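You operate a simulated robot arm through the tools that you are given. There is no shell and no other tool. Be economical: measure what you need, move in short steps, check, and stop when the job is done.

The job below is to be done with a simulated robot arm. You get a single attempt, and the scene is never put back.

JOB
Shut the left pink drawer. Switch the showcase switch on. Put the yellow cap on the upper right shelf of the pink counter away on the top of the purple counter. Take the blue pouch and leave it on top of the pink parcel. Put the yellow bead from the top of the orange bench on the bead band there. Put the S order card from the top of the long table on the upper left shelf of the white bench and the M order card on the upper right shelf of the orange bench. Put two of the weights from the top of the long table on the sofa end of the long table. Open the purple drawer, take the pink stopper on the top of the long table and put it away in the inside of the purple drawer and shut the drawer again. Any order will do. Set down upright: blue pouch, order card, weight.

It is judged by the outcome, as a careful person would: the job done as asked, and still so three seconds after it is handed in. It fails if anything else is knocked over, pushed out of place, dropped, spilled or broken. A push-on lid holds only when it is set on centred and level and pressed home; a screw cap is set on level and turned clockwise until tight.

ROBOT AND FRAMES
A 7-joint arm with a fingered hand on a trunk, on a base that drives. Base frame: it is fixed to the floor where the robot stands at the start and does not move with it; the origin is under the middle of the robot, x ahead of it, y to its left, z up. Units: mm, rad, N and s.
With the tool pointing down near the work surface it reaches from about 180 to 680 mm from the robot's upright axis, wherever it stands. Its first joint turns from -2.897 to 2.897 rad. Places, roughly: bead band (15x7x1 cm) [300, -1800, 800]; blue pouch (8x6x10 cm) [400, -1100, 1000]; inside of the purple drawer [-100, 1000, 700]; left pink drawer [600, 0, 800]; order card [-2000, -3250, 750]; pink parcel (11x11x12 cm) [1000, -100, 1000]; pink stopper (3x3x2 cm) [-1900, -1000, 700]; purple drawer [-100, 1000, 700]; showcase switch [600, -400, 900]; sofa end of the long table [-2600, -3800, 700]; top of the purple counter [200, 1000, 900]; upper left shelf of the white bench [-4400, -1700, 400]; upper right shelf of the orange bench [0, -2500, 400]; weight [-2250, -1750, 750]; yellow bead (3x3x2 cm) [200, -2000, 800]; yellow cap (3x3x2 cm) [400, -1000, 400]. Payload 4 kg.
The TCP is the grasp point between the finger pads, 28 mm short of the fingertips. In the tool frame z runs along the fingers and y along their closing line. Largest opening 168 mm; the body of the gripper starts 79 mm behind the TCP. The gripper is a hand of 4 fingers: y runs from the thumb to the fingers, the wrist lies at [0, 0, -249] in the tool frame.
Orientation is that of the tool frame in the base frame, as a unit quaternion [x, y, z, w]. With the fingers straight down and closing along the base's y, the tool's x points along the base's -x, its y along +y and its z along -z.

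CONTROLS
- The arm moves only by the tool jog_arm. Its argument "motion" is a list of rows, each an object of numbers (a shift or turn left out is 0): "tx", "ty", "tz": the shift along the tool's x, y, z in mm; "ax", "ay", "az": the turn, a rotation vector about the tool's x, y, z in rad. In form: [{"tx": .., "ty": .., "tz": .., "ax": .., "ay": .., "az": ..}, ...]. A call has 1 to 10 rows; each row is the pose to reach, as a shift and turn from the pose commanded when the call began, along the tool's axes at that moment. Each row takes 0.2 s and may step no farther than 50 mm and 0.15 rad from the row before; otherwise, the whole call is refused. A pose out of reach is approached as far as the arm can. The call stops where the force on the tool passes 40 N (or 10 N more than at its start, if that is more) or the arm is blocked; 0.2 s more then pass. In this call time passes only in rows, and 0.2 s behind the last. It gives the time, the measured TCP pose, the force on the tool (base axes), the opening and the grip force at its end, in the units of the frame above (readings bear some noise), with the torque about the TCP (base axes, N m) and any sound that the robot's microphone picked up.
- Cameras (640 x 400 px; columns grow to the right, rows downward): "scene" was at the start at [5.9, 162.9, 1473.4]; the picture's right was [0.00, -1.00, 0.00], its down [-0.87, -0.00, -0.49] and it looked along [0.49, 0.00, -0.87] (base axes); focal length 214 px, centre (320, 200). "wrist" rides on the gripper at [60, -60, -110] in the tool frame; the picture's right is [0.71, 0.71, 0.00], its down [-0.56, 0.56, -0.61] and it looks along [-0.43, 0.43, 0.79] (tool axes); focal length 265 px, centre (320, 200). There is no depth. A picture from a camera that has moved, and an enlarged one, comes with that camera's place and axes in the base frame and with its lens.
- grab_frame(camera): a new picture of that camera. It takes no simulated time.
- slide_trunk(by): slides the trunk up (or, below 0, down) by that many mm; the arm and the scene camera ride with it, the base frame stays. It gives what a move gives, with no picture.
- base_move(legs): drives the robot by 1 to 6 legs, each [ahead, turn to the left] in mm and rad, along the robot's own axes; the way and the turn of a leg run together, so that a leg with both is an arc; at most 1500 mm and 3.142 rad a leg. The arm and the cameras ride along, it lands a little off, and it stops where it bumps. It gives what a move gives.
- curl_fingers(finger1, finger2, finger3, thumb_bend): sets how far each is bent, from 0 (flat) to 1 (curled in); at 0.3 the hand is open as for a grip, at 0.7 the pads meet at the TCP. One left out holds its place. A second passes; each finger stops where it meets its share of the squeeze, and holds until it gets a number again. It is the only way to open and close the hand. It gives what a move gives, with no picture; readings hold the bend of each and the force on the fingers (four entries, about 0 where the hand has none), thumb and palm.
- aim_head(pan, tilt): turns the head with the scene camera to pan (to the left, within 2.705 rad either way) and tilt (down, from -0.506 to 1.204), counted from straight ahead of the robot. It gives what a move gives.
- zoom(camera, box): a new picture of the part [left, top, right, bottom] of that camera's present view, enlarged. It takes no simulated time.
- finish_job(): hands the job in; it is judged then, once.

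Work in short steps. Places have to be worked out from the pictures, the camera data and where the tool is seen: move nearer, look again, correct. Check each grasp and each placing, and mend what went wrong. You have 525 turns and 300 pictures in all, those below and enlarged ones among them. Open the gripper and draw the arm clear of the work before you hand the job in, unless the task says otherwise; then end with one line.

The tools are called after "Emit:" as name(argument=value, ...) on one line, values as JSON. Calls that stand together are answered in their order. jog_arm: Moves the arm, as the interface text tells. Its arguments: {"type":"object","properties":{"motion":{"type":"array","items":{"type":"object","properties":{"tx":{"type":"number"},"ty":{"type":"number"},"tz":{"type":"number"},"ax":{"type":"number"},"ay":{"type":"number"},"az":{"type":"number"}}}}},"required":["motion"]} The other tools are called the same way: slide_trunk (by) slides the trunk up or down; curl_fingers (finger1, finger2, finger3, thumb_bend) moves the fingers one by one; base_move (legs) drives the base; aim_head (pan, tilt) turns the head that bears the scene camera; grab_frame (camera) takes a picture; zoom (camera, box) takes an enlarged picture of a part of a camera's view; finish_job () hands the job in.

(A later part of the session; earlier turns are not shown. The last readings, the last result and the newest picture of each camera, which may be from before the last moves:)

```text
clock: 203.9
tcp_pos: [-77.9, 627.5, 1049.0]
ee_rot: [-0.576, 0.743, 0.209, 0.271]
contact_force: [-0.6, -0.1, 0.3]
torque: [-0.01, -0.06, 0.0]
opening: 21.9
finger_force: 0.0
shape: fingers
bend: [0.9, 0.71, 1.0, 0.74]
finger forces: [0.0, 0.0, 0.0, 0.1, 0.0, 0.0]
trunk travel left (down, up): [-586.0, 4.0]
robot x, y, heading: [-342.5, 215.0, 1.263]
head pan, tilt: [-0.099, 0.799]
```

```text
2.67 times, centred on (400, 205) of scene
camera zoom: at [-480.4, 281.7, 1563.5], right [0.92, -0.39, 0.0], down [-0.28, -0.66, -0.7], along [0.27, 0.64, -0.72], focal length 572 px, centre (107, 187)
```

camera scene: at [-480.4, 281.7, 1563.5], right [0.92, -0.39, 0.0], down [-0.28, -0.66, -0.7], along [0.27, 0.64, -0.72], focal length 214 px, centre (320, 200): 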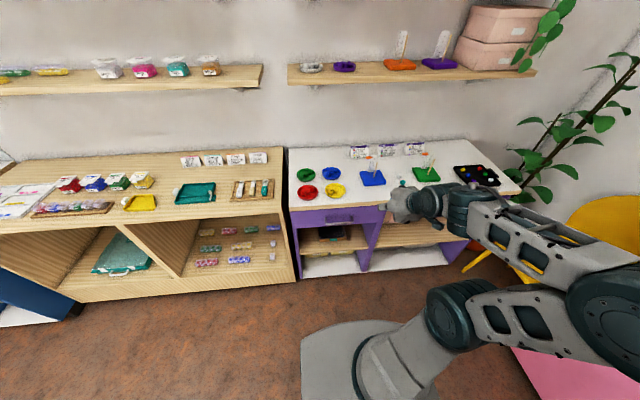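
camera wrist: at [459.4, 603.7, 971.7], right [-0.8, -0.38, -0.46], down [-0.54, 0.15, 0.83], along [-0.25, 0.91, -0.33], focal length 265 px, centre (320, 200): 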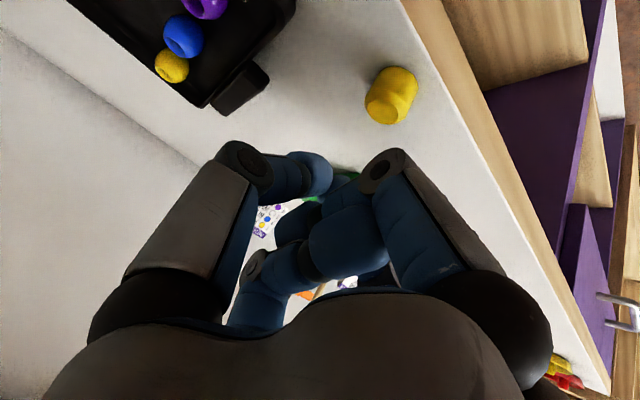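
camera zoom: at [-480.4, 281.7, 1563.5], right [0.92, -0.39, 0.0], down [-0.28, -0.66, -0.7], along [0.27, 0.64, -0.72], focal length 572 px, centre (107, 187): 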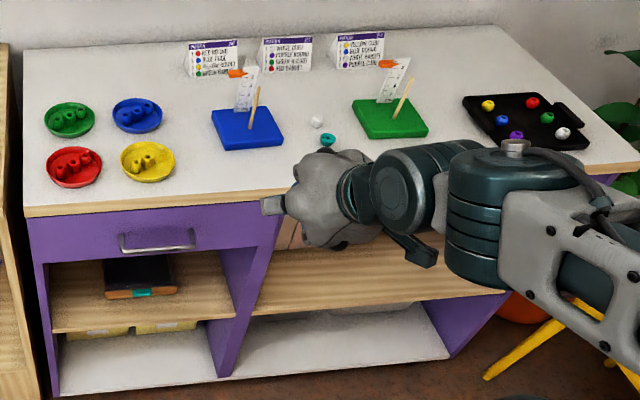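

Counter intact. The handle lies straight ahead at ~645 mm. I point the tool nearly horizontal, then roll 90° so the pinch is vertical.

Emit:
jog_arm(motion=[{"ay": -0.14}, {"ay": -0.28}, {"ay": -0.42}, {"ay": -0.55}])

Emit:
jog_arm(motion=[{"az": 0.15}, {"az": 0.3}, {"az": 0.45}, {"az": 0.6}, {"az": 0.75}, {"az": 0.9}, {"az": 1.05}, {"az": 1.2}, {"az": 1.35}, {"az": 1.5}])

Emit:
grab_frame(camera="scene")

```text
clock: 204.9
tcp_pos: [-77.6, 626.8, 1046.6]
ee_rot: [-0.499, 0.64, 0.358, 0.461]
contact_force: [0.0, 0.4, 0.2]
torque: [0.02, 0.02, 0.01]
opening: 21.9
finger_force: 0.1
shape: fingers
bend: [0.9, 0.71, 1.0, 0.74]
finger forces: [0.1, 0.1, 0.0, 0.0, 0.1, 0.0]
trunk travel left (down, up): [-586.0, 4.0]
robot x, y, heading: [-339.8, 215.0, 1.267]
head pan, tilt: [-0.099, 0.799]
```

```text
clock: 207.1
tcp_pos: [-77.6, 625.9, 1047.2]
ee_rot: [0.072, 0.808, 0.577, 0.093]
contact_force: [-0.1, -1.1, 0.1]
torque: [0.03, -0.02, 0.0]
opening: 22.0
finger_force: 0.1
shape: fingers
bend: [0.9, 0.71, 1.0, 0.74]
finger forces: [0.0, 0.0, 0.0, 0.0, 0.1, 0.0]
trunk travel left (down, up): [-586.0, 4.0]
robot x, y, heading: [-338.8, 218.5, 1.264]
head pan, tilt: [-0.099, 0.799]
```

```text
174 pictures are left
camera scene: at [-479.9, 282.4, 1563.5], right [0.92, -0.39, 0.0], down [-0.28, -0.66, -0.7], along [0.27, 0.64, -0.72], focal length 214 px, centre (320, 200)
```

scene: 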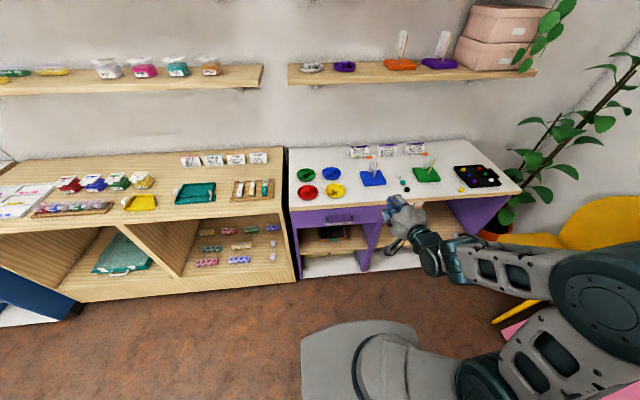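

Roll worked (finger2 up, thumb down). I open the pinch, lower the trunk and line up with the handle.

Emit:
curl_fingers(finger2=0.55, thumb_bend=0.55)

Emit:
slide_trunk(by=-242)

Emit:
jog_arm(motion=[{"tx": 39, "ty": 9, "tz": 19}, {"tx": 78, "ty": 18, "tz": 39}, {"tx": 116, "ty": 27.6, "tz": 57.8}])

Emit:
grab_frame(camera="wrist")

Emit:
grab_frame(camera="scene")

```text
clock: 208.1
tcp_pos: [-77.6, 625.7, 1046.9]
ee_rot: [0.073, 0.809, 0.576, 0.093]
contact_force: [0.2, -0.4, -0.4]
torque: [0.0, -0.03, -0.04]
opening: 47.0
finger_force: 0.0
shape: fingers
bend: [0.9, 0.55, 1.0, 0.55]
finger forces: [0.0, 0.1, 0.0, 0.0, 0.0, 0.1]
trunk travel left (down, up): [-586.0, 4.0]
robot x, y, heading: [-334.6, 216.1, 1.27]
head pan, tilt: [-0.099, 0.799]
```

```text
clock: 210.6
tcp_pos: [-77.4, 625.4, 805.0]
ee_rot: [0.072, 0.808, 0.577, 0.094]
contact_force: [0.2, -0.2, -0.5]
torque: [0.0, 0.02, 0.02]
opening: 46.8
finger_force: 0.1
shape: fingers
bend: [0.9, 0.55, 1.0, 0.55]
finger forces: [0.1, 0.0, 0.1, 0.0, 0.0, 0.1]
trunk travel left (down, up): [-344.0, 246.0]
robot x, y, heading: [-337.7, 218.3, 1.273]
head pan, tilt: [-0.099, 0.799]
```

```text
clock: 211.4
tcp_pos: [-175.9, 714.4, 806.6]
ee_rot: [0.072, 0.808, 0.577, 0.094]
contact_force: [0.9, -0.7, -0.2]
torque: [0.04, 0.04, 0.01]
opening: 46.7
finger_force: 0.0
shape: fingers
bend: [0.9, 0.55, 1.0, 0.55]
finger forces: [0.0, 0.1, 0.1, 0.0, 0.1, 0.1]
trunk travel left (down, up): [-344.0, 246.0]
robot x, y, heading: [-341.5, 215.5, 1.268]
head pan, tilt: [-0.099, 0.799]
```

```text
173 pictures are left
camera wrist: at [-261.2, 608.9, 779.9], right [-0.68, 0.39, 0.62], down [0.4, -0.51, 0.76], along [0.61, 0.77, 0.19], focal length 265 px, centre (320, 200)
```

wrist: 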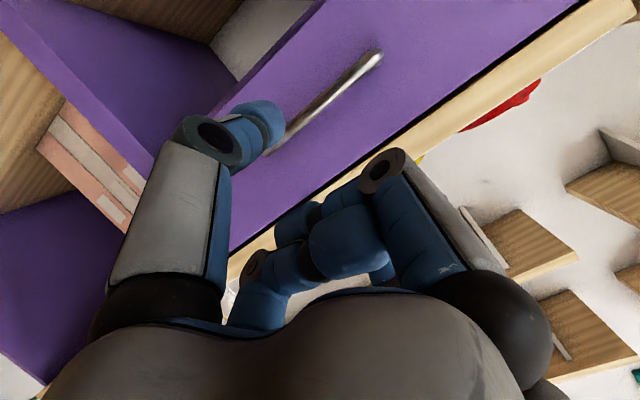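

```text
172 pictures are left
camera scene: at [-480.0, 281.9, 1321.6], right [0.92, -0.39, 0.0], down [-0.28, -0.66, -0.7], along [0.27, 0.64, -0.72], focal length 214 px, centre (320, 200)
```

scene: 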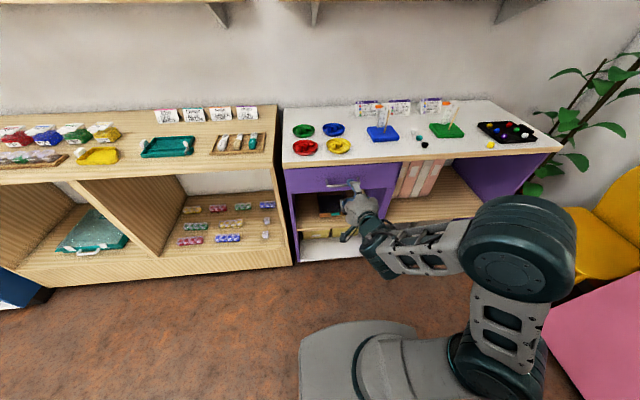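

The bar centre checks at (-151,832,763). Advance onto it.

Emit:
jog_arm(motion=[{"tx": 2, "ty": -1, "tz": 40}, {"tx": 3.5, "ty": -2, "tz": 80}, {"tx": 5, "ty": -3, "tz": 115}])

Emit:
grab_frame(camera="wrist")

```text
clock: 212.2
tcp_pos: [-156.2, 819.5, 767.1]
ee_rot: [0.071, 0.808, 0.577, 0.093]
contact_force: [-6.8, -17.1, 5.0]
torque: [0.58, -0.24, 0.05]
opening: 46.6
finger_force: 8.9
shape: fingers
bend: [0.9, 0.58, 1.0, 0.55]
finger forces: [0.1, 18.6, 0.0, 0.0, 0.1, 0.1]
trunk travel left (down, up): [-344.0, 246.0]
robot x, y, heading: [-335.3, 219.3, 1.272]
head pan, tilt: [-0.099, 0.799]
```

```text
171 pictures are left
camera wrist: at [-240.1, 712.8, 740.0], right [-0.68, 0.39, 0.62], down [0.4, -0.51, 0.76], along [0.61, 0.77, 0.19], focal length 265 px, centre (320, 200)
```

wrist: 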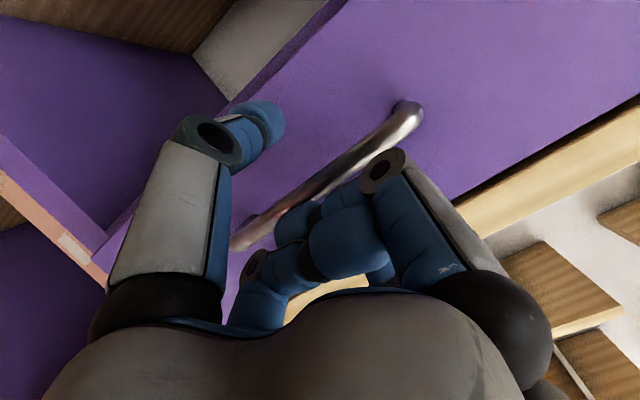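

Finger2's tip touches the drawer face, so the bar is between the fingers. Ease back 5 mm and pinch.

Emit:
jog_arm(motion=[{"tz": -6}])

Emit:
curl_fingers(finger2=0.8, thumb_bend=0.8)

Emit:
grab_frame(camera="wrist")

```text
clock: 212.6
tcp_pos: [-153.7, 814.2, 768.0]
ee_rot: [0.073, 0.808, 0.577, 0.094]
contact_force: [-0.2, -3.3, 0.1]
torque: [0.1, 0.01, -0.07]
opening: 47.0
finger_force: 1.3
shape: fingers
bend: [0.9, 0.57, 1.0, 0.55]
finger forces: [0.1, 3.3, 0.0, 0.0, 0.0, 0.1]
trunk travel left (down, up): [-344.0, 246.0]
robot x, y, heading: [-338.1, 219.7, 1.274]
head pan, tilt: [-0.099, 0.799]
```

```text
clock: 213.6
tcp_pos: [-154.3, 815.4, 766.0]
ee_rot: [0.072, 0.809, 0.575, 0.094]
contact_force: [2.5, 4.7, -10.9]
torque: [-0.03, 0.05, -0.04]
opening: 25.9
finger_force: 12.4
shape: fingers
bend: [0.9, 0.73, 1.0, 0.69]
finger forces: [0.0, 7.0, 0.0, 0.0, 17.5, 0.1]
trunk travel left (down, up): [-344.0, 246.0]
robot x, y, heading: [-335.1, 219.6, 1.271]
head pan, tilt: [-0.099, 0.799]
```

```text
170 pictures are left
camera wrist: at [-239.7, 708.6, 739.9], right [-0.68, 0.39, 0.62], down [0.4, -0.51, 0.76], along [0.61, 0.77, 0.19], focal length 265 px, centre (320, 200)
```

wrist: 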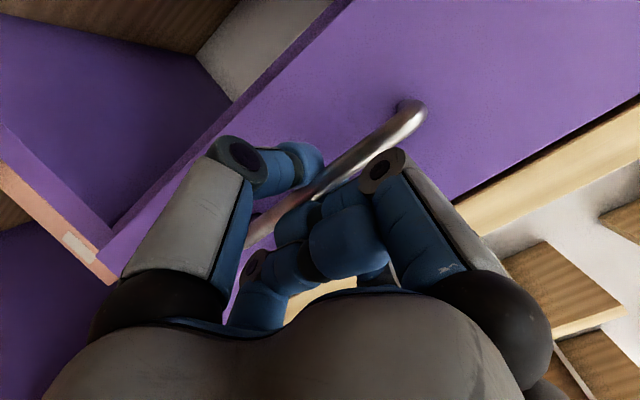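

Bar is pinched. Pull the drawer out by driving back 100 mm, then check.

Emit:
base_move(legs=[[-100, 0]])

Emit:
grab_frame(camera="scene")

```text
clock: 214.8
tcp_pos: [-183.4, 718.6, 765.8]
ee_rot: [0.072, 0.809, 0.575, 0.094]
contact_force: [-0.3, 0.0, -11.7]
torque: [-0.11, 0.03, -0.01]
opening: 26.2
finger_force: 11.2
shape: fingers
bend: [0.9, 0.73, 1.0, 0.68]
finger forces: [0.0, 6.3, 0.0, 0.1, 16.4, 0.0]
trunk travel left (down, up): [-344.0, 246.0]
robot x, y, heading: [-371.0, 120.4, 1.266]
head pan, tilt: [-0.099, 0.799]
```

```text
169 pictures are left
camera scene: at [-510.0, 186.4, 1321.5], right [0.92, -0.39, 0.0], down [-0.28, -0.66, -0.7], along [0.27, 0.64, -0.72], focal length 214 px, centre (320, 200)
```

scene: 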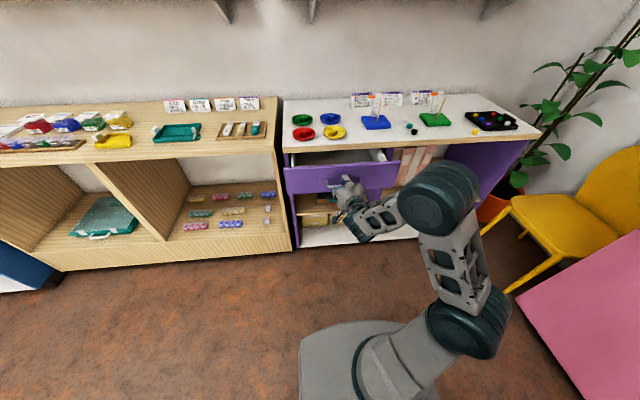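

The drawer follows. Pull another 100 mm.

Emit:
base_move(legs=[[-100, 0]])

Emit:
zoom(camera="scene", box=[260, 80, 500, 260])

```text
clock: 215.9
tcp_pos: [-213.0, 622.2, 764.6]
ee_rot: [0.073, 0.809, 0.575, 0.095]
contact_force: [-4.6, 0.7, -12.7]
torque: [-0.11, 0.08, 0.06]
opening: 25.7
finger_force: 10.9
shape: fingers
bend: [0.9, 0.73, 1.0, 0.72]
finger forces: [0.0, 6.1, 0.0, 0.0, 16.2, 0.1]
trunk travel left (down, up): [-344.0, 246.0]
robot x, y, heading: [-394.8, 27.5, 1.266]
head pan, tilt: [-0.099, 0.799]
```

```text
2.22 times, centred on (380, 170) of scene
camera zoom: at [-540.0, 91.7, 1321.4], right [0.92, -0.39, 0.0], down [-0.28, -0.66, -0.7], along [0.27, 0.64, -0.72], focal length 477 px, centre (187, 267)
```

zoom: 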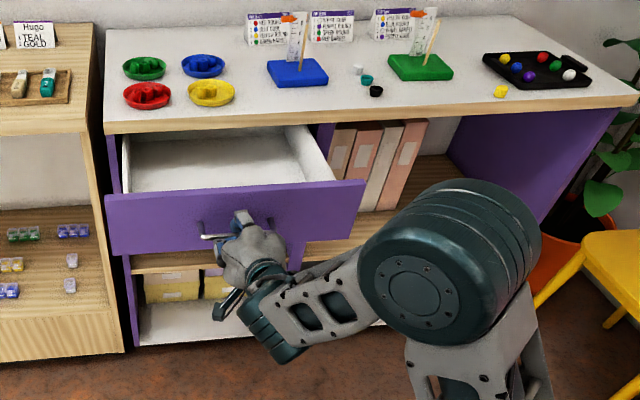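

Drawer is open about 200 mm and empty. Release the bar and back away.

Emit:
curl_fingers(finger2=0.5, thumb_bend=0.5)

Emit:
base_move(legs=[[-150, 0]])

Emit:
slide_trunk(by=240)

Emit:
aim_head(pan=1.9, tilt=0.35)

Emit:
grab_frame(camera="scene")

```text
clock: 216.9
tcp_pos: [-213.3, 621.7, 766.5]
ee_rot: [0.072, 0.809, 0.576, 0.094]
contact_force: [-0.5, 0.2, -0.8]
torque: [0.04, 0.01, 0.02]
opening: 54.6
finger_force: 0.1
shape: fingers
bend: [0.9, 0.5, 1.0, 0.5]
finger forces: [0.0, 0.0, 0.0, 0.0, 0.1, 0.1]
trunk travel left (down, up): [-344.0, 246.0]
robot x, y, heading: [-397.8, 24.7, 1.265]
head pan, tilt: [-0.099, 0.799]
```

```text
clock: 218.3
tcp_pos: [-260.1, 477.7, 766.6]
ee_rot: [0.072, 0.809, 0.576, 0.093]
contact_force: [-0.2, 0.3, 0.0]
torque: [0.01, 0.02, 0.01]
opening: 54.8
finger_force: 0.1
shape: fingers
bend: [0.9, 0.5, 1.0, 0.5]
finger forces: [0.0, 0.0, 0.0, 0.0, 0.0, 0.0]
trunk travel left (down, up): [-344.0, 246.0]
robot x, y, heading: [-443.7, -122.1, 1.271]
head pan, tilt: [-0.099, 0.799]
```

```text
clock: 220.8
tcp_pos: [-259.3, 478.5, 1005.9]
ee_rot: [0.073, 0.81, 0.575, 0.093]
contact_force: [-0.1, 0.2, -0.4]
torque: [-0.01, -0.01, -0.01]
opening: 54.6
finger_force: 0.0
shape: fingers
bend: [0.9, 0.5, 1.0, 0.5]
finger forces: [0.0, 0.0, 0.0, 0.0, 0.0, 0.1]
trunk travel left (down, up): [-584.0, 6.0]
robot x, y, heading: [-446.3, -114.7, 1.267]
head pan, tilt: [-0.099, 0.799]
```

```text
clock: 222.7
tcp_pos: [-260.6, 478.7, 1005.9]
ee_rot: [0.073, 0.809, 0.576, 0.094]
contact_force: [-0.3, 0.4, -0.7]
torque: [0.01, 0.0, -0.01]
opening: 54.6
finger_force: 0.1
shape: fingers
bend: [0.9, 0.5, 1.0, 0.5]
finger forces: [0.1, 0.1, 0.0, 0.0, 0.0, 0.1]
trunk travel left (down, up): [-584.0, 6.0]
robot x, y, heading: [-444.5, -117.9, 1.27]
head pan, tilt: [1.901, 0.351]
```

```text
167 pictures are left
camera scene: at [-709.8, -130.0, 1601.2], right [-0.03, 1.0, 0.0], down [0.34, 0.01, -0.94], along [-0.94, -0.02, -0.34], focal length 214 px, centre (320, 200)
```

scene: 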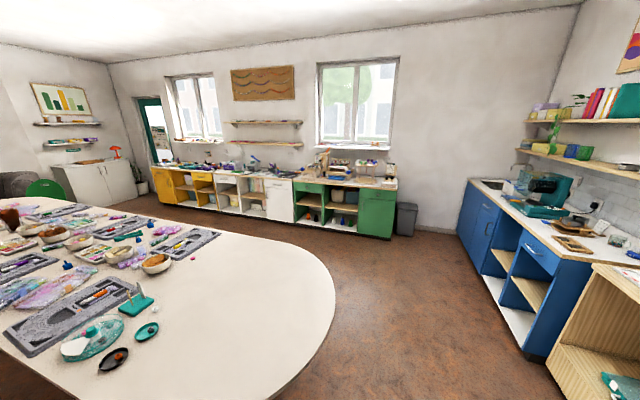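

Emit:
zoom(camera="scene", box=[0, 190, 320, 390])

Emit:
zoom(camera="scene", box=[60, 200, 220, 300])

```text
2.00 times, centred on (160, 290) of scene
camera zoom: at [-709.8, -130.0, 1601.2], right [-0.03, 1.0, 0.0], down [0.34, 0.01, -0.94], along [-0.94, -0.02, -0.34], focal length 429 px, centre (640, 20)
```

zoom: 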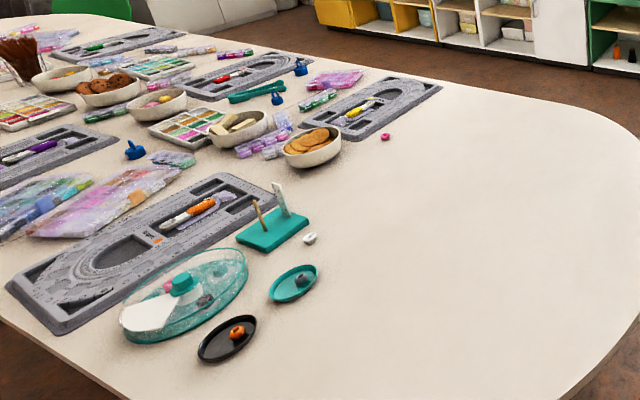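

```text
4.00 times, centred on (140, 250) of scene
camera zoom: at [-709.8, -130.0, 1601.2], right [-0.03, 1.0, 0.0], down [0.34, 0.01, -0.94], along [-0.94, -0.02, -0.34], focal length 858 px, centre (1040, 0)
```

zoom: 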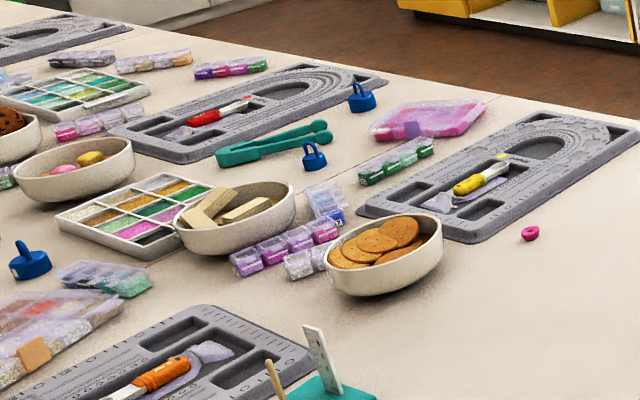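

The pink stopper is at about (-1904,-1009) on the table, ~390 mm from its west edge, so I'll go round the table's end to the west side. First I restore the hand roll and a moderate tilt, and retract.

Emit:
jog_arm(motion=[{"az": -0.15}, {"az": -0.3}, {"az": -0.45}, {"az": -0.6}, {"az": -0.75}, {"az": -0.9}, {"az": -1.05}, {"az": -1.2}, {"az": -1.35}, {"az": -1.5}])

Emit:
jog_arm(motion=[{"ay": 0.12, "tz": -15}, {"ay": 0.24, "tz": -30}, {"ay": 0.36, "tz": -50}, {"ay": 0.48, "tz": -75}, {"ay": 0.6, "tz": -100}, {"ay": 0.73, "tz": -125}])

Emit:
base_move(legs=[[0, 1.38], [1141, 0], [0, 0.93], [1217, 0]])

Emit:
aim_head(pan=0.9, tilt=0.5)

Emit:
grab_frame(camera="scene")

```text
clock: 224.9
tcp_pos: [-261.5, 478.4, 1006.3]
ee_rot: [-0.499, 0.64, 0.357, 0.462]
contact_force: [0.3, 0.3, -0.2]
torque: [0.0, 0.04, 0.02]
opening: 54.6
finger_force: 0.1
shape: fingers
bend: [0.9, 0.5, 1.0, 0.5]
finger forces: [0.0, 0.0, 0.0, 0.1, 0.0, 0.1]
trunk travel left (down, up): [-584.0, 6.0]
robot x, y, heading: [-443.3, -117.2, 1.264]
head pan, tilt: [1.901, 0.351]
```

```text
clock: 226.3
tcp_pos: [-290.4, 364.8, 1048.5]
ee_rot: [-0.594, 0.763, 0.157, 0.201]
contact_force: [-0.2, 0.1, 0.0]
torque: [0.05, 0.03, -0.03]
opening: 54.4
finger_force: 0.1
shape: fingers
bend: [0.9, 0.5, 1.0, 0.5]
finger forces: [0.1, 0.1, 0.1, 0.1, 0.1, 0.0]
trunk travel left (down, up): [-584.0, 6.0]
robot x, y, heading: [-442.1, -118.1, 1.271]
head pan, tilt: [1.901, 0.351]
```

```text
clock: 243.5
tcp_pos: [-2990.8, -251.9, 1047.7]
ee_rot: [0.94, 0.226, -0.248, 0.059]
contact_force: [-0.4, 0.4, -0.4]
torque: [0.01, 0.0, -0.01]
opening: 54.7
finger_force: 0.1
shape: fingers
bend: [0.9, 0.5, 1.0, 0.5]
finger forces: [0.1, 0.1, 0.1, 0.0, 0.1, 0.0]
trunk travel left (down, up): [-584.0, 6.0]
robot x, y, heading: [-2523.9, -53.7, -2.724]
head pan, tilt: [1.901, 0.351]
```

```text
clock: 244.8
tcp_pos: [-2988.7, -252.2, 1049.8]
ee_rot: [0.941, 0.225, -0.247, 0.059]
contact_force: [-0.3, -0.1, 0.2]
torque: [0.0, 0.0, -0.02]
opening: 54.8
finger_force: 0.0
shape: fingers
bend: [0.9, 0.5, 1.0, 0.5]
finger forces: [0.0, 0.1, 0.0, 0.0, 0.0, 0.0]
trunk travel left (down, up): [-584.0, 6.0]
robot x, y, heading: [-2522.7, -51.6, -2.729]
head pan, tilt: [0.901, 0.499]
```

```text
164 pictures are left
camera scene: at [-2426.3, -265.0, 1587.5], right [-0.97, 0.25, 0.0], down [0.12, 0.46, -0.88], along [-0.22, -0.85, -0.48], focal length 214 px, centre (320, 200)
```

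scene: 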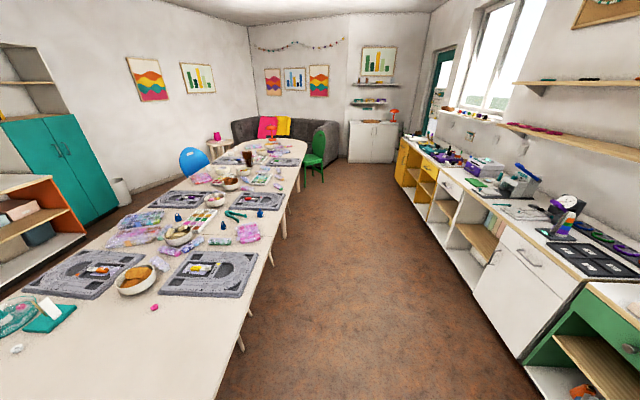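

Aisle is clear. Drive down the west side to face the stopper.

Emit:
base_move(legs=[[0, 1.125], [735, 0], [0, 1.27]])

Emit:
aim_head(pan=0.0, tilt=0.7)

Emit:
grab_frame(camera="scene")

Emit:
grab_frame(camera="wrist")

```text
clock: 254.7
tcp_pos: [-2085.5, -936.3, 1047.6]
ee_rot: [0.13, 0.958, -0.036, 0.253]
contact_force: [1.1, -0.2, 0.2]
torque: [0.04, 0.0, 0.01]
opening: 54.8
finger_force: 0.0
shape: fingers
bend: [0.9, 0.5, 1.0, 0.5]
finger forces: [0.0, 0.0, 0.0, 0.0, 0.0, 0.0]
trunk travel left (down, up): [-584.0, 6.0]
robot x, y, heading: [-2565.9, -773.9, -0.327]
head pan, tilt: [0.901, 0.499]
```

```text
clock: 255.9
tcp_pos: [-2085.0, -936.2, 1047.6]
ee_rot: [0.13, 0.958, -0.036, 0.252]
contact_force: [-0.6, -0.2, 0.4]
torque: [0.01, 0.0, 0.03]
opening: 54.7
finger_force: 0.1
shape: fingers
bend: [0.9, 0.5, 1.0, 0.5]
finger forces: [0.1, 0.1, 0.0, 0.0, 0.0, 0.1]
trunk travel left (down, up): [-584.0, 6.0]
robot x, y, heading: [-2564.0, -771.5, -0.325]
head pan, tilt: [0.0, 0.7]
```

```text
163 pictures are left
camera scene: at [-2487.8, -625.2, 1569.8], right [-0.32, -0.95, 0.0], down [-0.61, 0.21, -0.77], along [0.73, -0.24, -0.64], focal length 214 px, centre (320, 200)
```

scene: 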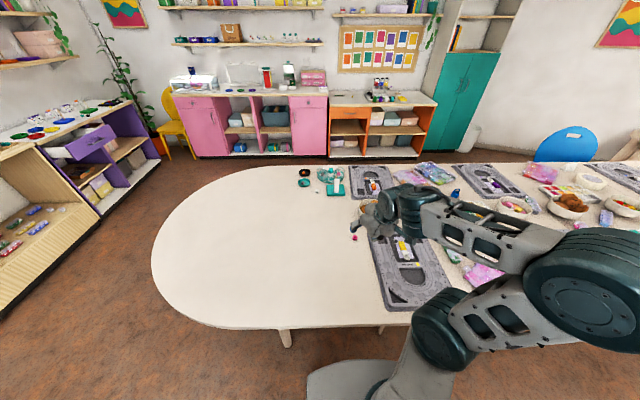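

```text
162 pictures are left
camera wrist: at [-2204.0, -965.8, 1113.8], right [-0.4, 0.85, -0.35], down [0.33, 0.49, 0.81], along [0.86, 0.21, -0.47], focal length 265 px, centre (320, 200)
```

wrist: 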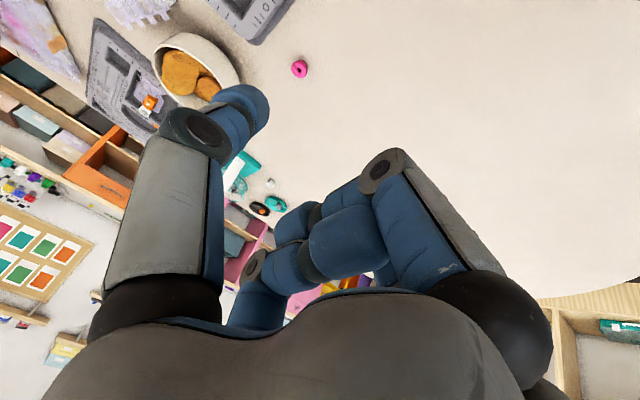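

Stopper around (-1882,-1007). Move to a hover at z≈860 above it and re-measure.

Emit:
jog_arm(motion=[{"tx": -13, "ty": -2, "tz": 43}, {"tx": -27, "ty": -4, "tz": 87}, {"tx": -40, "ty": -6, "tz": 130}, {"tx": -54, "ty": -8.5, "tz": 173}, {"tx": -67, "ty": -10.5, "tz": 217}, {"tx": -80.7, "ty": -12.8, "tz": 260}])

Emit:
grab_frame(camera="wrist")

Emit:
zoom(camera="scene", box=[300, 170, 460, 300])

```text
clock: 257.3
tcp_pos: [-1894.8, -1002.5, 858.1]
ee_rot: [0.131, 0.958, -0.035, 0.253]
contact_force: [-0.2, -1.1, 0.0]
torque: [0.02, -0.03, -0.02]
opening: 54.6
finger_force: 0.2
shape: fingers
bend: [0.9, 0.5, 1.0, 0.5]
finger forces: [0.0, 0.1, 0.0, 0.1, 0.0, 0.0]
trunk travel left (down, up): [-584.0, 6.0]
robot x, y, heading: [-2561.0, -771.8, -0.329]
head pan, tilt: [0.0, 0.7]
```

```text
161 pictures are left
camera wrist: at [-2014.4, -1031.3, 924.0], right [-0.4, 0.85, -0.35], down [0.33, 0.49, 0.81], along [0.86, 0.21, -0.47], focal length 265 px, centre (320, 200)
```

wrist: 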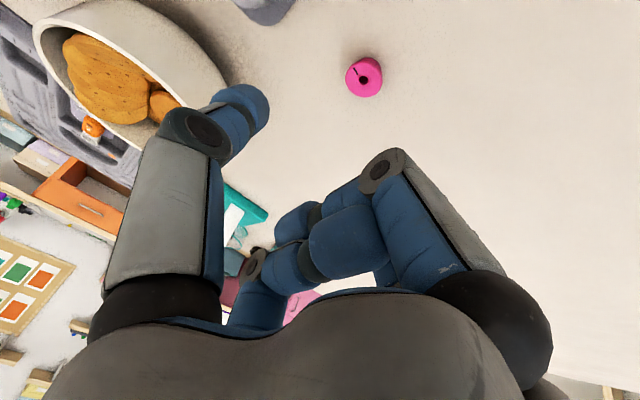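

```text
3.08 times, centred on (380, 235) of scene
camera zoom: at [-2487.0, -625.3, 1569.8], right [-0.32, -0.95, 0.0], down [-0.61, 0.21, -0.76], along [0.72, -0.24, -0.64], focal length 660 px, centre (135, 92)
```

zoom: 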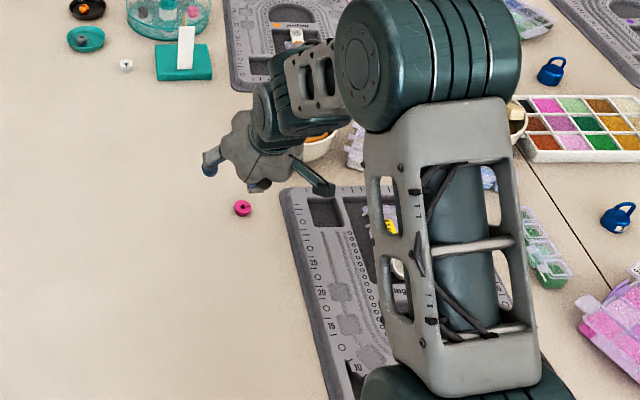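

Triangulated stopper at (-1891,-1007,751), table top ≈741. Descend to the pinch.

Emit:
jog_arm(motion=[{"tx": 16, "ty": -1, "tz": 24}, {"tx": 32, "ty": -2, "tz": 48}, {"tx": 42, "ty": -2.6, "tz": 63}])

Emit:
grab_frame(camera="wrist")

```text
clock: 258.1
tcp_pos: [-1899.8, -1001.6, 785.7]
ee_rot: [0.13, 0.958, -0.035, 0.253]
contact_force: [-0.3, -0.4, -0.1]
torque: [-0.03, -0.01, 0.01]
opening: 54.7
finger_force: 0.1
shape: fingers
bend: [0.9, 0.5, 1.0, 0.5]
finger forces: [0.1, 0.0, 0.1, 0.0, 0.1, 0.0]
trunk travel left (down, up): [-584.0, 6.0]
robot x, y, heading: [-2562.0, -766.9, -0.324]
head pan, tilt: [0.0, 0.7]
```

```text
159 pictures are left
camera wrist: at [-2020.6, -1032.0, 851.3], right [-0.4, 0.85, -0.35], down [0.32, 0.49, 0.81], along [0.86, 0.21, -0.47], focal length 265 px, centre (320, 200)
```

wrist: 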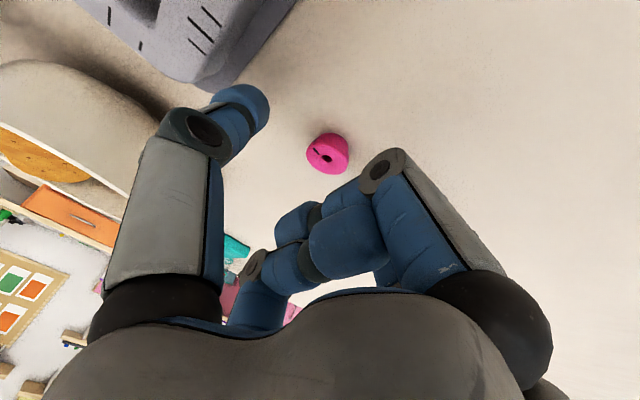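

Stopper sits +10 in tool x, -5 in tool y; correct and close in.

Emit:
jog_arm(motion=[{"tx": 5, "ty": -2.5, "tz": 5}, {"tx": 9.5, "ty": -5, "tz": 10}])

Emit:
grab_frame(camera="wrist")

```text
clock: 258.7
tcp_pos: [-1904.3, -1006.4, 774.2]
ee_rot: [0.13, 0.957, -0.035, 0.255]
contact_force: [-0.6, 1.1, 12.0]
torque: [0.0, -0.15, 0.03]
opening: 54.3
finger_force: 6.7
shape: fingers
bend: [0.9, 0.5, 1.0, 0.5]
finger forces: [0.1, 6.8, 0.0, 0.0, 5.9, 0.0]
trunk travel left (down, up): [-584.0, 6.0]
robot x, y, heading: [-2563.9, -769.9, -0.328]
head pan, tilt: [0.0, 0.7]
```

```text
158 pictures are left
camera wrist: at [-2024.4, -1035.8, 839.7], right [-0.4, 0.84, -0.35], down [0.32, 0.49, 0.81], along [0.86, 0.21, -0.47], focal length 265 px, centre (320, 200)
```

wrist: 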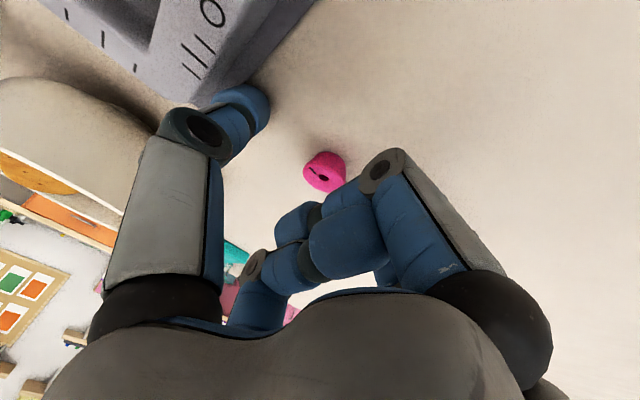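

Tips are on the table with the stopper between them. Raise 2 mm and pinch.

Emit:
jog_arm(motion=[{"tx": -1, "tz": -1.5}])

Emit:
curl_fingers(finger2=0.8, thumb_bend=0.8)

Emit:
grab_frame(camera="wrist")

```text
clock: 259.1
tcp_pos: [-1906.2, -1006.6, 772.7]
ee_rot: [0.13, 0.958, -0.036, 0.254]
contact_force: [1.8, 0.4, 8.8]
torque: [0.13, -0.18, -0.02]
opening: 54.4
finger_force: 4.0
shape: fingers
bend: [0.9, 0.5, 1.0, 0.5]
finger forces: [0.0, 5.5, 0.0, 0.0, 3.1, 0.1]
trunk travel left (down, up): [-584.0, 6.0]
robot x, y, heading: [-2562.4, -768.7, -0.328]
head pan, tilt: [0.0, 0.7]
```

```text
clock: 260.1
tcp_pos: [-1905.9, -1005.8, 773.8]
ee_rot: [0.131, 0.958, -0.035, 0.252]
contact_force: [0.7, -0.5, -0.1]
torque: [-0.02, 0.0, -0.01]
opening: 21.9
finger_force: 10.6
shape: fingers
bend: [0.9, 0.6, 1.0, 0.75]
finger forces: [0.1, 10.6, 0.0, 0.0, 9.8, 0.0]
trunk travel left (down, up): [-584.0, 6.0]
robot x, y, heading: [-2565.0, -772.5, -0.325]
head pan, tilt: [0.0, 0.7]
```

```text
157 pictures are left
camera wrist: at [-2025.3, -1035.7, 839.7], right [-0.4, 0.85, -0.35], down [0.33, 0.49, 0.81], along [0.85, 0.21, -0.47], focal length 265 px, centre (320, 200)
```

wrist: 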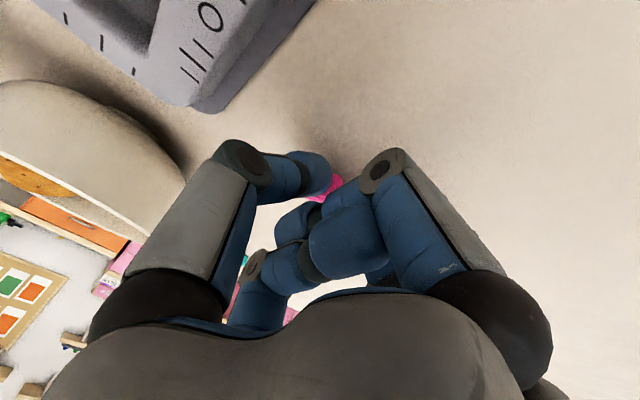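

The grip is off-centre. I reopen, shift 6 mm toward finger2's side, and re-grip for symmetry.

Emit:
curl_fingers(finger2=0.5, thumb_bend=0.5)

Emit:
grab_frame(camera="wrist")

```text
clock: 261.1
tcp_pos: [-1905.3, -1007.0, 774.4]
ee_rot: [0.131, 0.958, -0.035, 0.254]
contact_force: [1.6, -1.5, 7.1]
torque: [0.29, -0.25, -0.14]
opening: 54.8
finger_force: 4.1
shape: fingers
bend: [0.9, 0.51, 1.0, 0.5]
finger forces: [0.0, 7.3, 0.1, 0.0, 0.1, 0.0]
trunk travel left (down, up): [-584.0, 6.0]
robot x, y, heading: [-2565.5, -773.3, -0.326]
head pan, tilt: [0.0, 0.7]
```

```text
156 pictures are left
camera wrist: at [-2025.1, -1036.0, 840.4], right [-0.4, 0.85, -0.35], down [0.32, 0.49, 0.81], along [0.86, 0.21, -0.47], focal length 265 px, centre (320, 200)
```

wrist: 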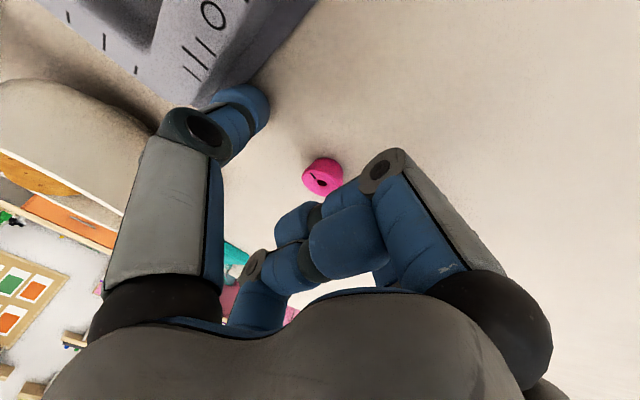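

Still there. Shift +4 in y and 5 mm forward, then pinch again.

Emit:
jog_arm(motion=[{"tx": -4.3, "ty": 4.5, "tz": 2.4}])

Emit:
curl_fingers(finger2=0.8, thumb_bend=0.8)

Emit:
jog_arm(motion=[{"tx": -10, "tz": -17}, {"tx": -25, "tz": -43}])

Emit:
grab_frame(camera="wrist")

```text
clock: 261.5
tcp_pos: [-1901.4, -1003.7, 775.0]
ee_rot: [0.131, 0.958, -0.035, 0.252]
contact_force: [-1.0, -1.1, 6.0]
torque: [0.18, -0.08, 0.06]
opening: 55.0
finger_force: 2.9
shape: fingers
bend: [0.9, 0.51, 1.0, 0.5]
finger forces: [0.0, 4.6, 0.0, 0.0, 1.3, 0.0]
trunk travel left (down, up): [-584.0, 6.0]
robot x, y, heading: [-2566.2, -772.3, -0.329]
head pan, tilt: [0.0, 0.7]
```

```text
clock: 262.5
tcp_pos: [-1900.0, -1003.9, 774.8]
ee_rot: [0.13, 0.958, -0.035, 0.252]
contact_force: [-0.7, -1.1, 0.7]
torque: [-0.03, 0.0, 0.0]
opening: 21.1
finger_force: 11.8
shape: fingers
bend: [0.9, 0.59, 1.0, 0.76]
finger forces: [0.0, 11.8, 0.0, 0.1, 11.7, 0.1]
trunk travel left (down, up): [-584.0, 6.0]
robot x, y, heading: [-2564.3, -775.5, -0.324]
head pan, tilt: [0.0, 0.7]
```

```text
clock: 263.1
tcp_pos: [-1901.6, -1001.5, 825.2]
ee_rot: [0.131, 0.958, -0.036, 0.252]
contact_force: [0.4, 0.2, 0.2]
torque: [-0.02, 0.0, 0.02]
opening: 21.0
finger_force: 11.5
shape: fingers
bend: [0.9, 0.59, 1.0, 0.76]
finger forces: [0.0, 11.4, 0.0, 0.1, 11.7, 0.1]
trunk travel left (down, up): [-584.0, 6.0]
robot x, y, heading: [-2563.7, -769.5, -0.325]
head pan, tilt: [0.0, 0.7]
```

```text
155 pictures are left
camera wrist: at [-2019.9, -1031.2, 891.2], right [-0.4, 0.85, -0.35], down [0.33, 0.49, 0.81], along [0.86, 0.21, -0.47], focal length 265 px, centre (320, 200)
```

wrist: 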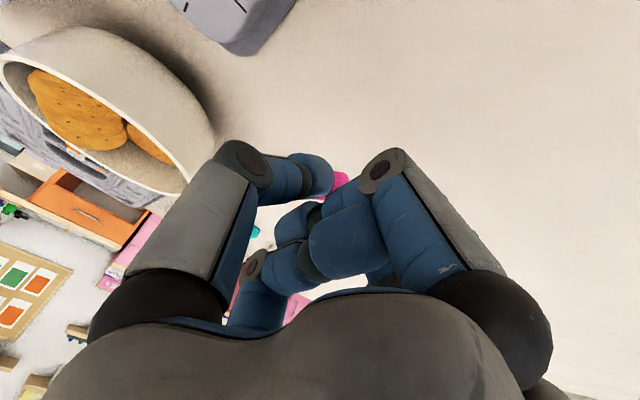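

Stopper held at ~11 N. Raise and retract.

Emit:
jog_arm(motion=[{"tx": -22, "tz": -40}, {"tx": -44, "tz": -80}, {"tx": -66, "tz": -118}, {"tx": -88, "tz": -155}, {"tx": -65, "tz": -185}, {"tx": -35, "tz": -210}, {"tx": 0, "tz": -235}, {"tx": 35, "tz": -260}, {"tx": 57, "tz": -284}])

Emit:
base_move(legs=[[-80, 0], [0, 1.9], [760, 0], [0, -1.15]])

Emit:
grab_frame(camera="wrist")

```text
clock: 265.1
tcp_pos: [-2083.4, -955.0, 1044.6]
ee_rot: [0.131, 0.958, -0.035, 0.252]
contact_force: [0.3, 0.4, 0.4]
torque: [0.0, 0.0, 0.0]
opening: 20.8
finger_force: 11.5
shape: fingers
bend: [0.9, 0.59, 1.0, 0.76]
finger forces: [0.1, 11.4, 0.0, 0.1, 11.8, 0.1]
trunk travel left (down, up): [-584.0, 6.0]
robot x, y, heading: [-2560.5, -773.4, -0.325]
head pan, tilt: [0.0, 0.7]
```

```text
clock: 277.4
tcp_pos: [-2161.8, 199.2, 1044.2]
ee_rot: [-0.221, 0.941, 0.057, 0.249]
contact_force: [1.0, 0.2, -0.7]
torque: [0.01, 0.0, 0.0]
opening: 20.4
finger_force: 10.5
shape: fingers
bend: [0.9, 0.59, 1.0, 0.77]
finger forces: [0.1, 9.9, 0.0, 0.0, 11.2, 0.0]
trunk travel left (down, up): [-584.0, 6.0]
robot x, y, heading: [-2638.1, 11.5, 0.406]
head pan, tilt: [0.0, 0.7]
```

```text
154 pictures are left
camera wrist: at [-2230.4, 98.1, 1110.0], right [-0.87, 0.36, -0.35], down [-0.08, 0.58, 0.81], along [0.49, 0.73, -0.47], focal length 265 px, centre (320, 200)
```

wrist: 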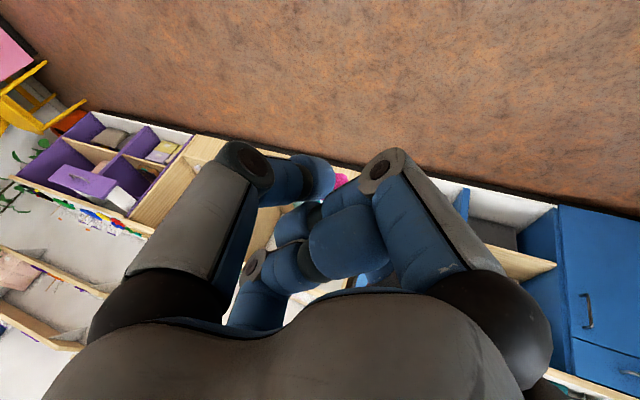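

Retighten the pinch and drive back to the purple drawer.

Emit:
curl_fingers(finger2=0.85, thumb_bend=0.85)

Emit:
base_move(legs=[[0, -0.053], [1266, 0], [0, -0.583], [1133, 0], [0, 1.507]])

Emit:
aim_head(pan=0.0, tilt=0.85)

Emit:
grab_frame(camera="scene")

Emit:
grab_frame(camera="wrist")

```text
clock: 278.4
tcp_pos: [-2160.8, 199.7, 1044.5]
ee_rot: [-0.221, 0.941, 0.057, 0.248]
contact_force: [-0.3, 0.0, 0.0]
torque: [-0.02, 0.03, -0.01]
opening: 16.1
finger_force: 7.8
shape: fingers
bend: [0.9, 0.57, 1.0, 0.82]
finger forces: [0.1, 8.1, 0.0, 0.0, 8.0, 0.1]
trunk travel left (down, up): [-584.0, 6.0]
robot x, y, heading: [-2638.6, 13.7, 0.41]
head pan, tilt: [0.0, 0.7]
```

```text
clock: 295.5
tcp_pos: [-214.8, 710.9, 1044.2]
ee_rot: [-0.585, 0.771, 0.153, 0.203]
contact_force: [-1.0, -0.3, 0.1]
torque: [0.04, -0.01, 0.03]
opening: 15.9
finger_force: 7.6
shape: fingers
bend: [0.9, 0.57, 1.0, 0.82]
finger forces: [0.0, 7.8, 0.1, 0.0, 7.8, 0.0]
trunk travel left (down, up): [-584.0, 6.0]
robot x, y, heading: [-400.7, 230.3, 1.25]
head pan, tilt: [0.0, 0.7]
```

```text
clock: 296.2
tcp_pos: [-215.6, 711.3, 1044.1]
ee_rot: [-0.585, 0.77, 0.153, 0.203]
contact_force: [-0.3, -0.2, 0.2]
torque: [0.04, 0.01, -0.03]
opening: 16.2
finger_force: 8.4
shape: fingers
bend: [0.9, 0.57, 1.0, 0.82]
finger forces: [0.0, 7.8, 0.1, 0.0, 7.9, 0.0]
trunk travel left (down, up): [-584.0, 6.0]
robot x, y, heading: [-398.2, 234.3, 1.247]
head pan, tilt: [0.0, 0.85]
```

```text
153 pictures are left
camera scene: at [-547.7, 300.3, 1557.5], right [0.95, -0.32, 0.0], down [-0.24, -0.71, -0.66], along [0.21, 0.63, -0.75], focal length 214 px, centre (320, 200)
```

scene: 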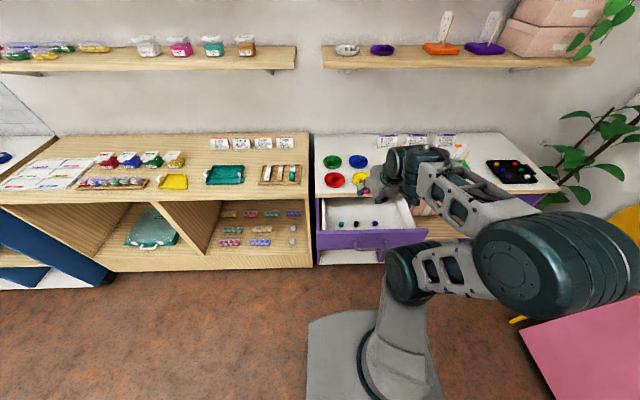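

```text
152 pictures are left
camera wrist: at [-186.8, 592.6, 1110.1], right [-0.85, -0.4, -0.35], down [-0.49, 0.33, 0.81], along [-0.21, 0.86, -0.47], focal length 265 px, centre (320, 200)
```

wrist: 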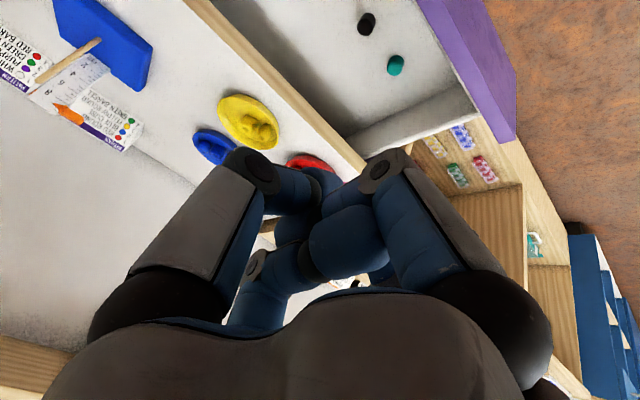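

Emit:
zoom(camera="scene", box=[300, 120, 500, 270])

```text
2.67 times, centred on (400, 195) of scene
camera zoom: at [-547.7, 300.3, 1557.5], right [0.95, -0.32, 0.0], down [-0.24, -0.71, -0.66], along [0.21, 0.63, -0.75], focal length 572 px, centre (107, 213)
```

zoom: 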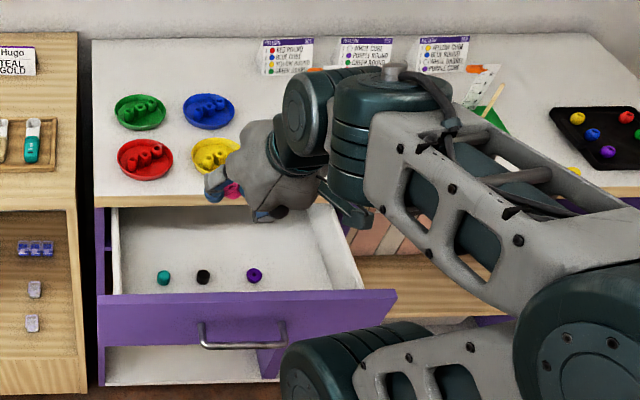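

Teal, black and purple stoppers already lie in the drawer in a row. I'll set the pink one to the right of the purple, around (-43,753), with a steeper hand to clear the drawer front.

Emit:
jog_arm(motion=[{"tx": -9, "ty": -38, "tz": 22, "ay": 0.05}, {"tx": -18, "ty": -77, "tz": 44, "ay": 0.1}, {"tx": -27, "ty": -116, "tz": 67, "ay": 0.15}, {"tx": -36, "ty": -154, "tz": 89, "ay": 0.2}])

Emit:
grab_frame(camera="wrist")

Emit:
zoom(camera="scene", box=[300, 120, 500, 270])

```text
clock: 297.2
tcp_pos: [-46.6, 742.2, 981.7]
ee_rot: [-0.598, 0.786, 0.095, 0.125]
contact_force: [0.2, 0.2, -0.1]
torque: [-0.01, 0.03, 0.02]
opening: 16.1
finger_force: 7.4
shape: fingers
bend: [0.9, 0.57, 1.0, 0.82]
finger forces: [0.1, 7.5, 0.0, 0.0, 7.5, 0.1]
trunk travel left (down, up): [-584.0, 6.0]
robot x, y, heading: [-399.7, 231.9, 1.247]
head pan, tilt: [0.0, 0.85]
```

```text
150 pictures are left
camera wrist: at [-13.5, 637.9, 1067.1], right [-0.86, -0.46, -0.22], down [-0.45, 0.48, 0.76], along [-0.24, 0.75, -0.62], focal length 265 px, centre (320, 200)
```

wrist: 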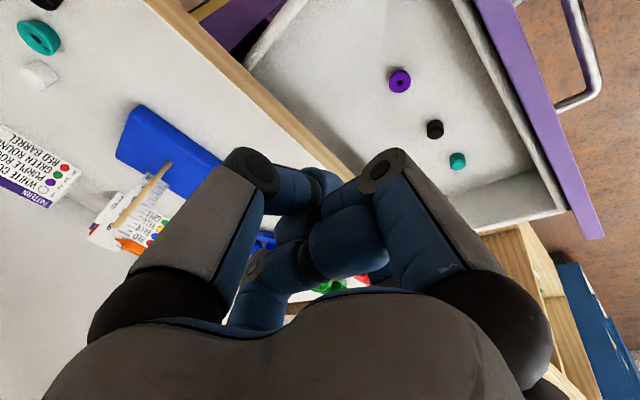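

```text
2.67 times, centred on (400, 195) of scene
camera zoom: at [-546.7, 300.7, 1557.6], right [0.95, -0.32, 0.0], down [-0.24, -0.71, -0.66], along [0.21, 0.62, -0.75], focal length 572 px, centre (107, 213)
```

zoom: 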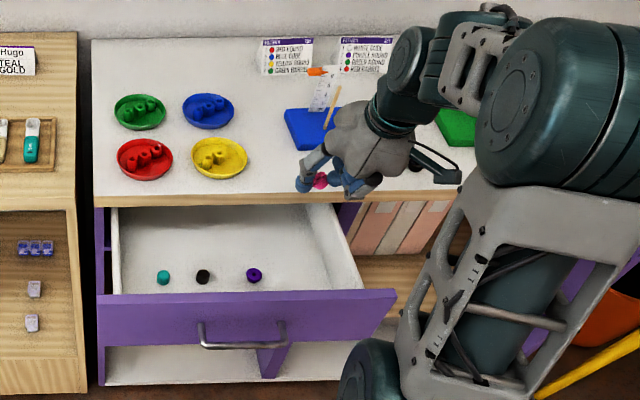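

Landing point is inside the drawer, right of the purple one. Lower vertically.

Emit:
jog_arm(motion=[{"tx": 14, "tz": 43}, {"tx": 28, "tz": 86}, {"tx": 42, "tz": 129}, {"tx": 53, "tz": 162}])

Emit:
grab_frame(camera="wrist")

Emit:
zoom(camera="scene", box=[300, 120, 500, 270])

```text
clock: 298.2
tcp_pos: [-47.4, 744.1, 813.4]
ee_rot: [-0.597, 0.787, 0.095, 0.126]
contact_force: [-0.1, -0.5, -0.5]
torque: [0.01, 0.0, 0.01]
opening: 16.1
finger_force: 7.6
shape: fingers
bend: [0.9, 0.57, 1.0, 0.82]
finger forces: [0.1, 7.5, 0.1, 0.1, 7.5, 0.0]
trunk travel left (down, up): [-584.0, 6.0]
robot x, y, heading: [-395.4, 232.3, 1.247]
head pan, tilt: [0.0, 0.85]
```

```text
148 pictures are left
camera wrist: at [-14.3, 639.0, 899.1], right [-0.86, -0.46, -0.22], down [-0.45, 0.48, 0.76], along [-0.24, 0.75, -0.62], focal length 265 px, centre (320, 200)
```

wrist: 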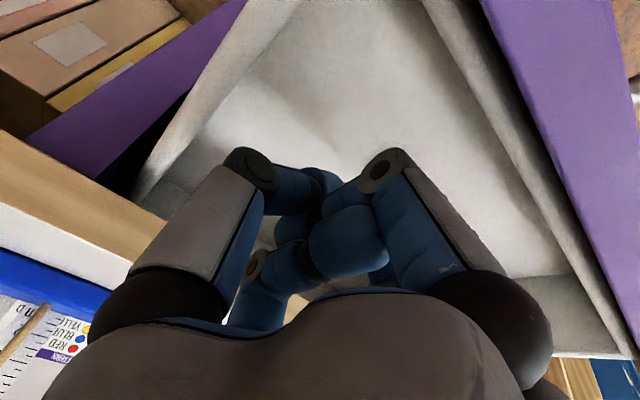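

```text
2.67 times, centred on (400, 195) of scene
camera zoom: at [-547.3, 300.6, 1557.6], right [0.95, -0.32, 0.0], down [-0.24, -0.71, -0.66], along [0.21, 0.62, -0.75], focal length 572 px, centre (107, 213)
```

zoom: 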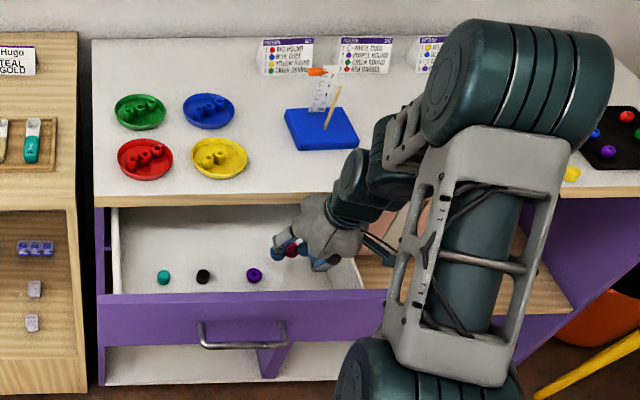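

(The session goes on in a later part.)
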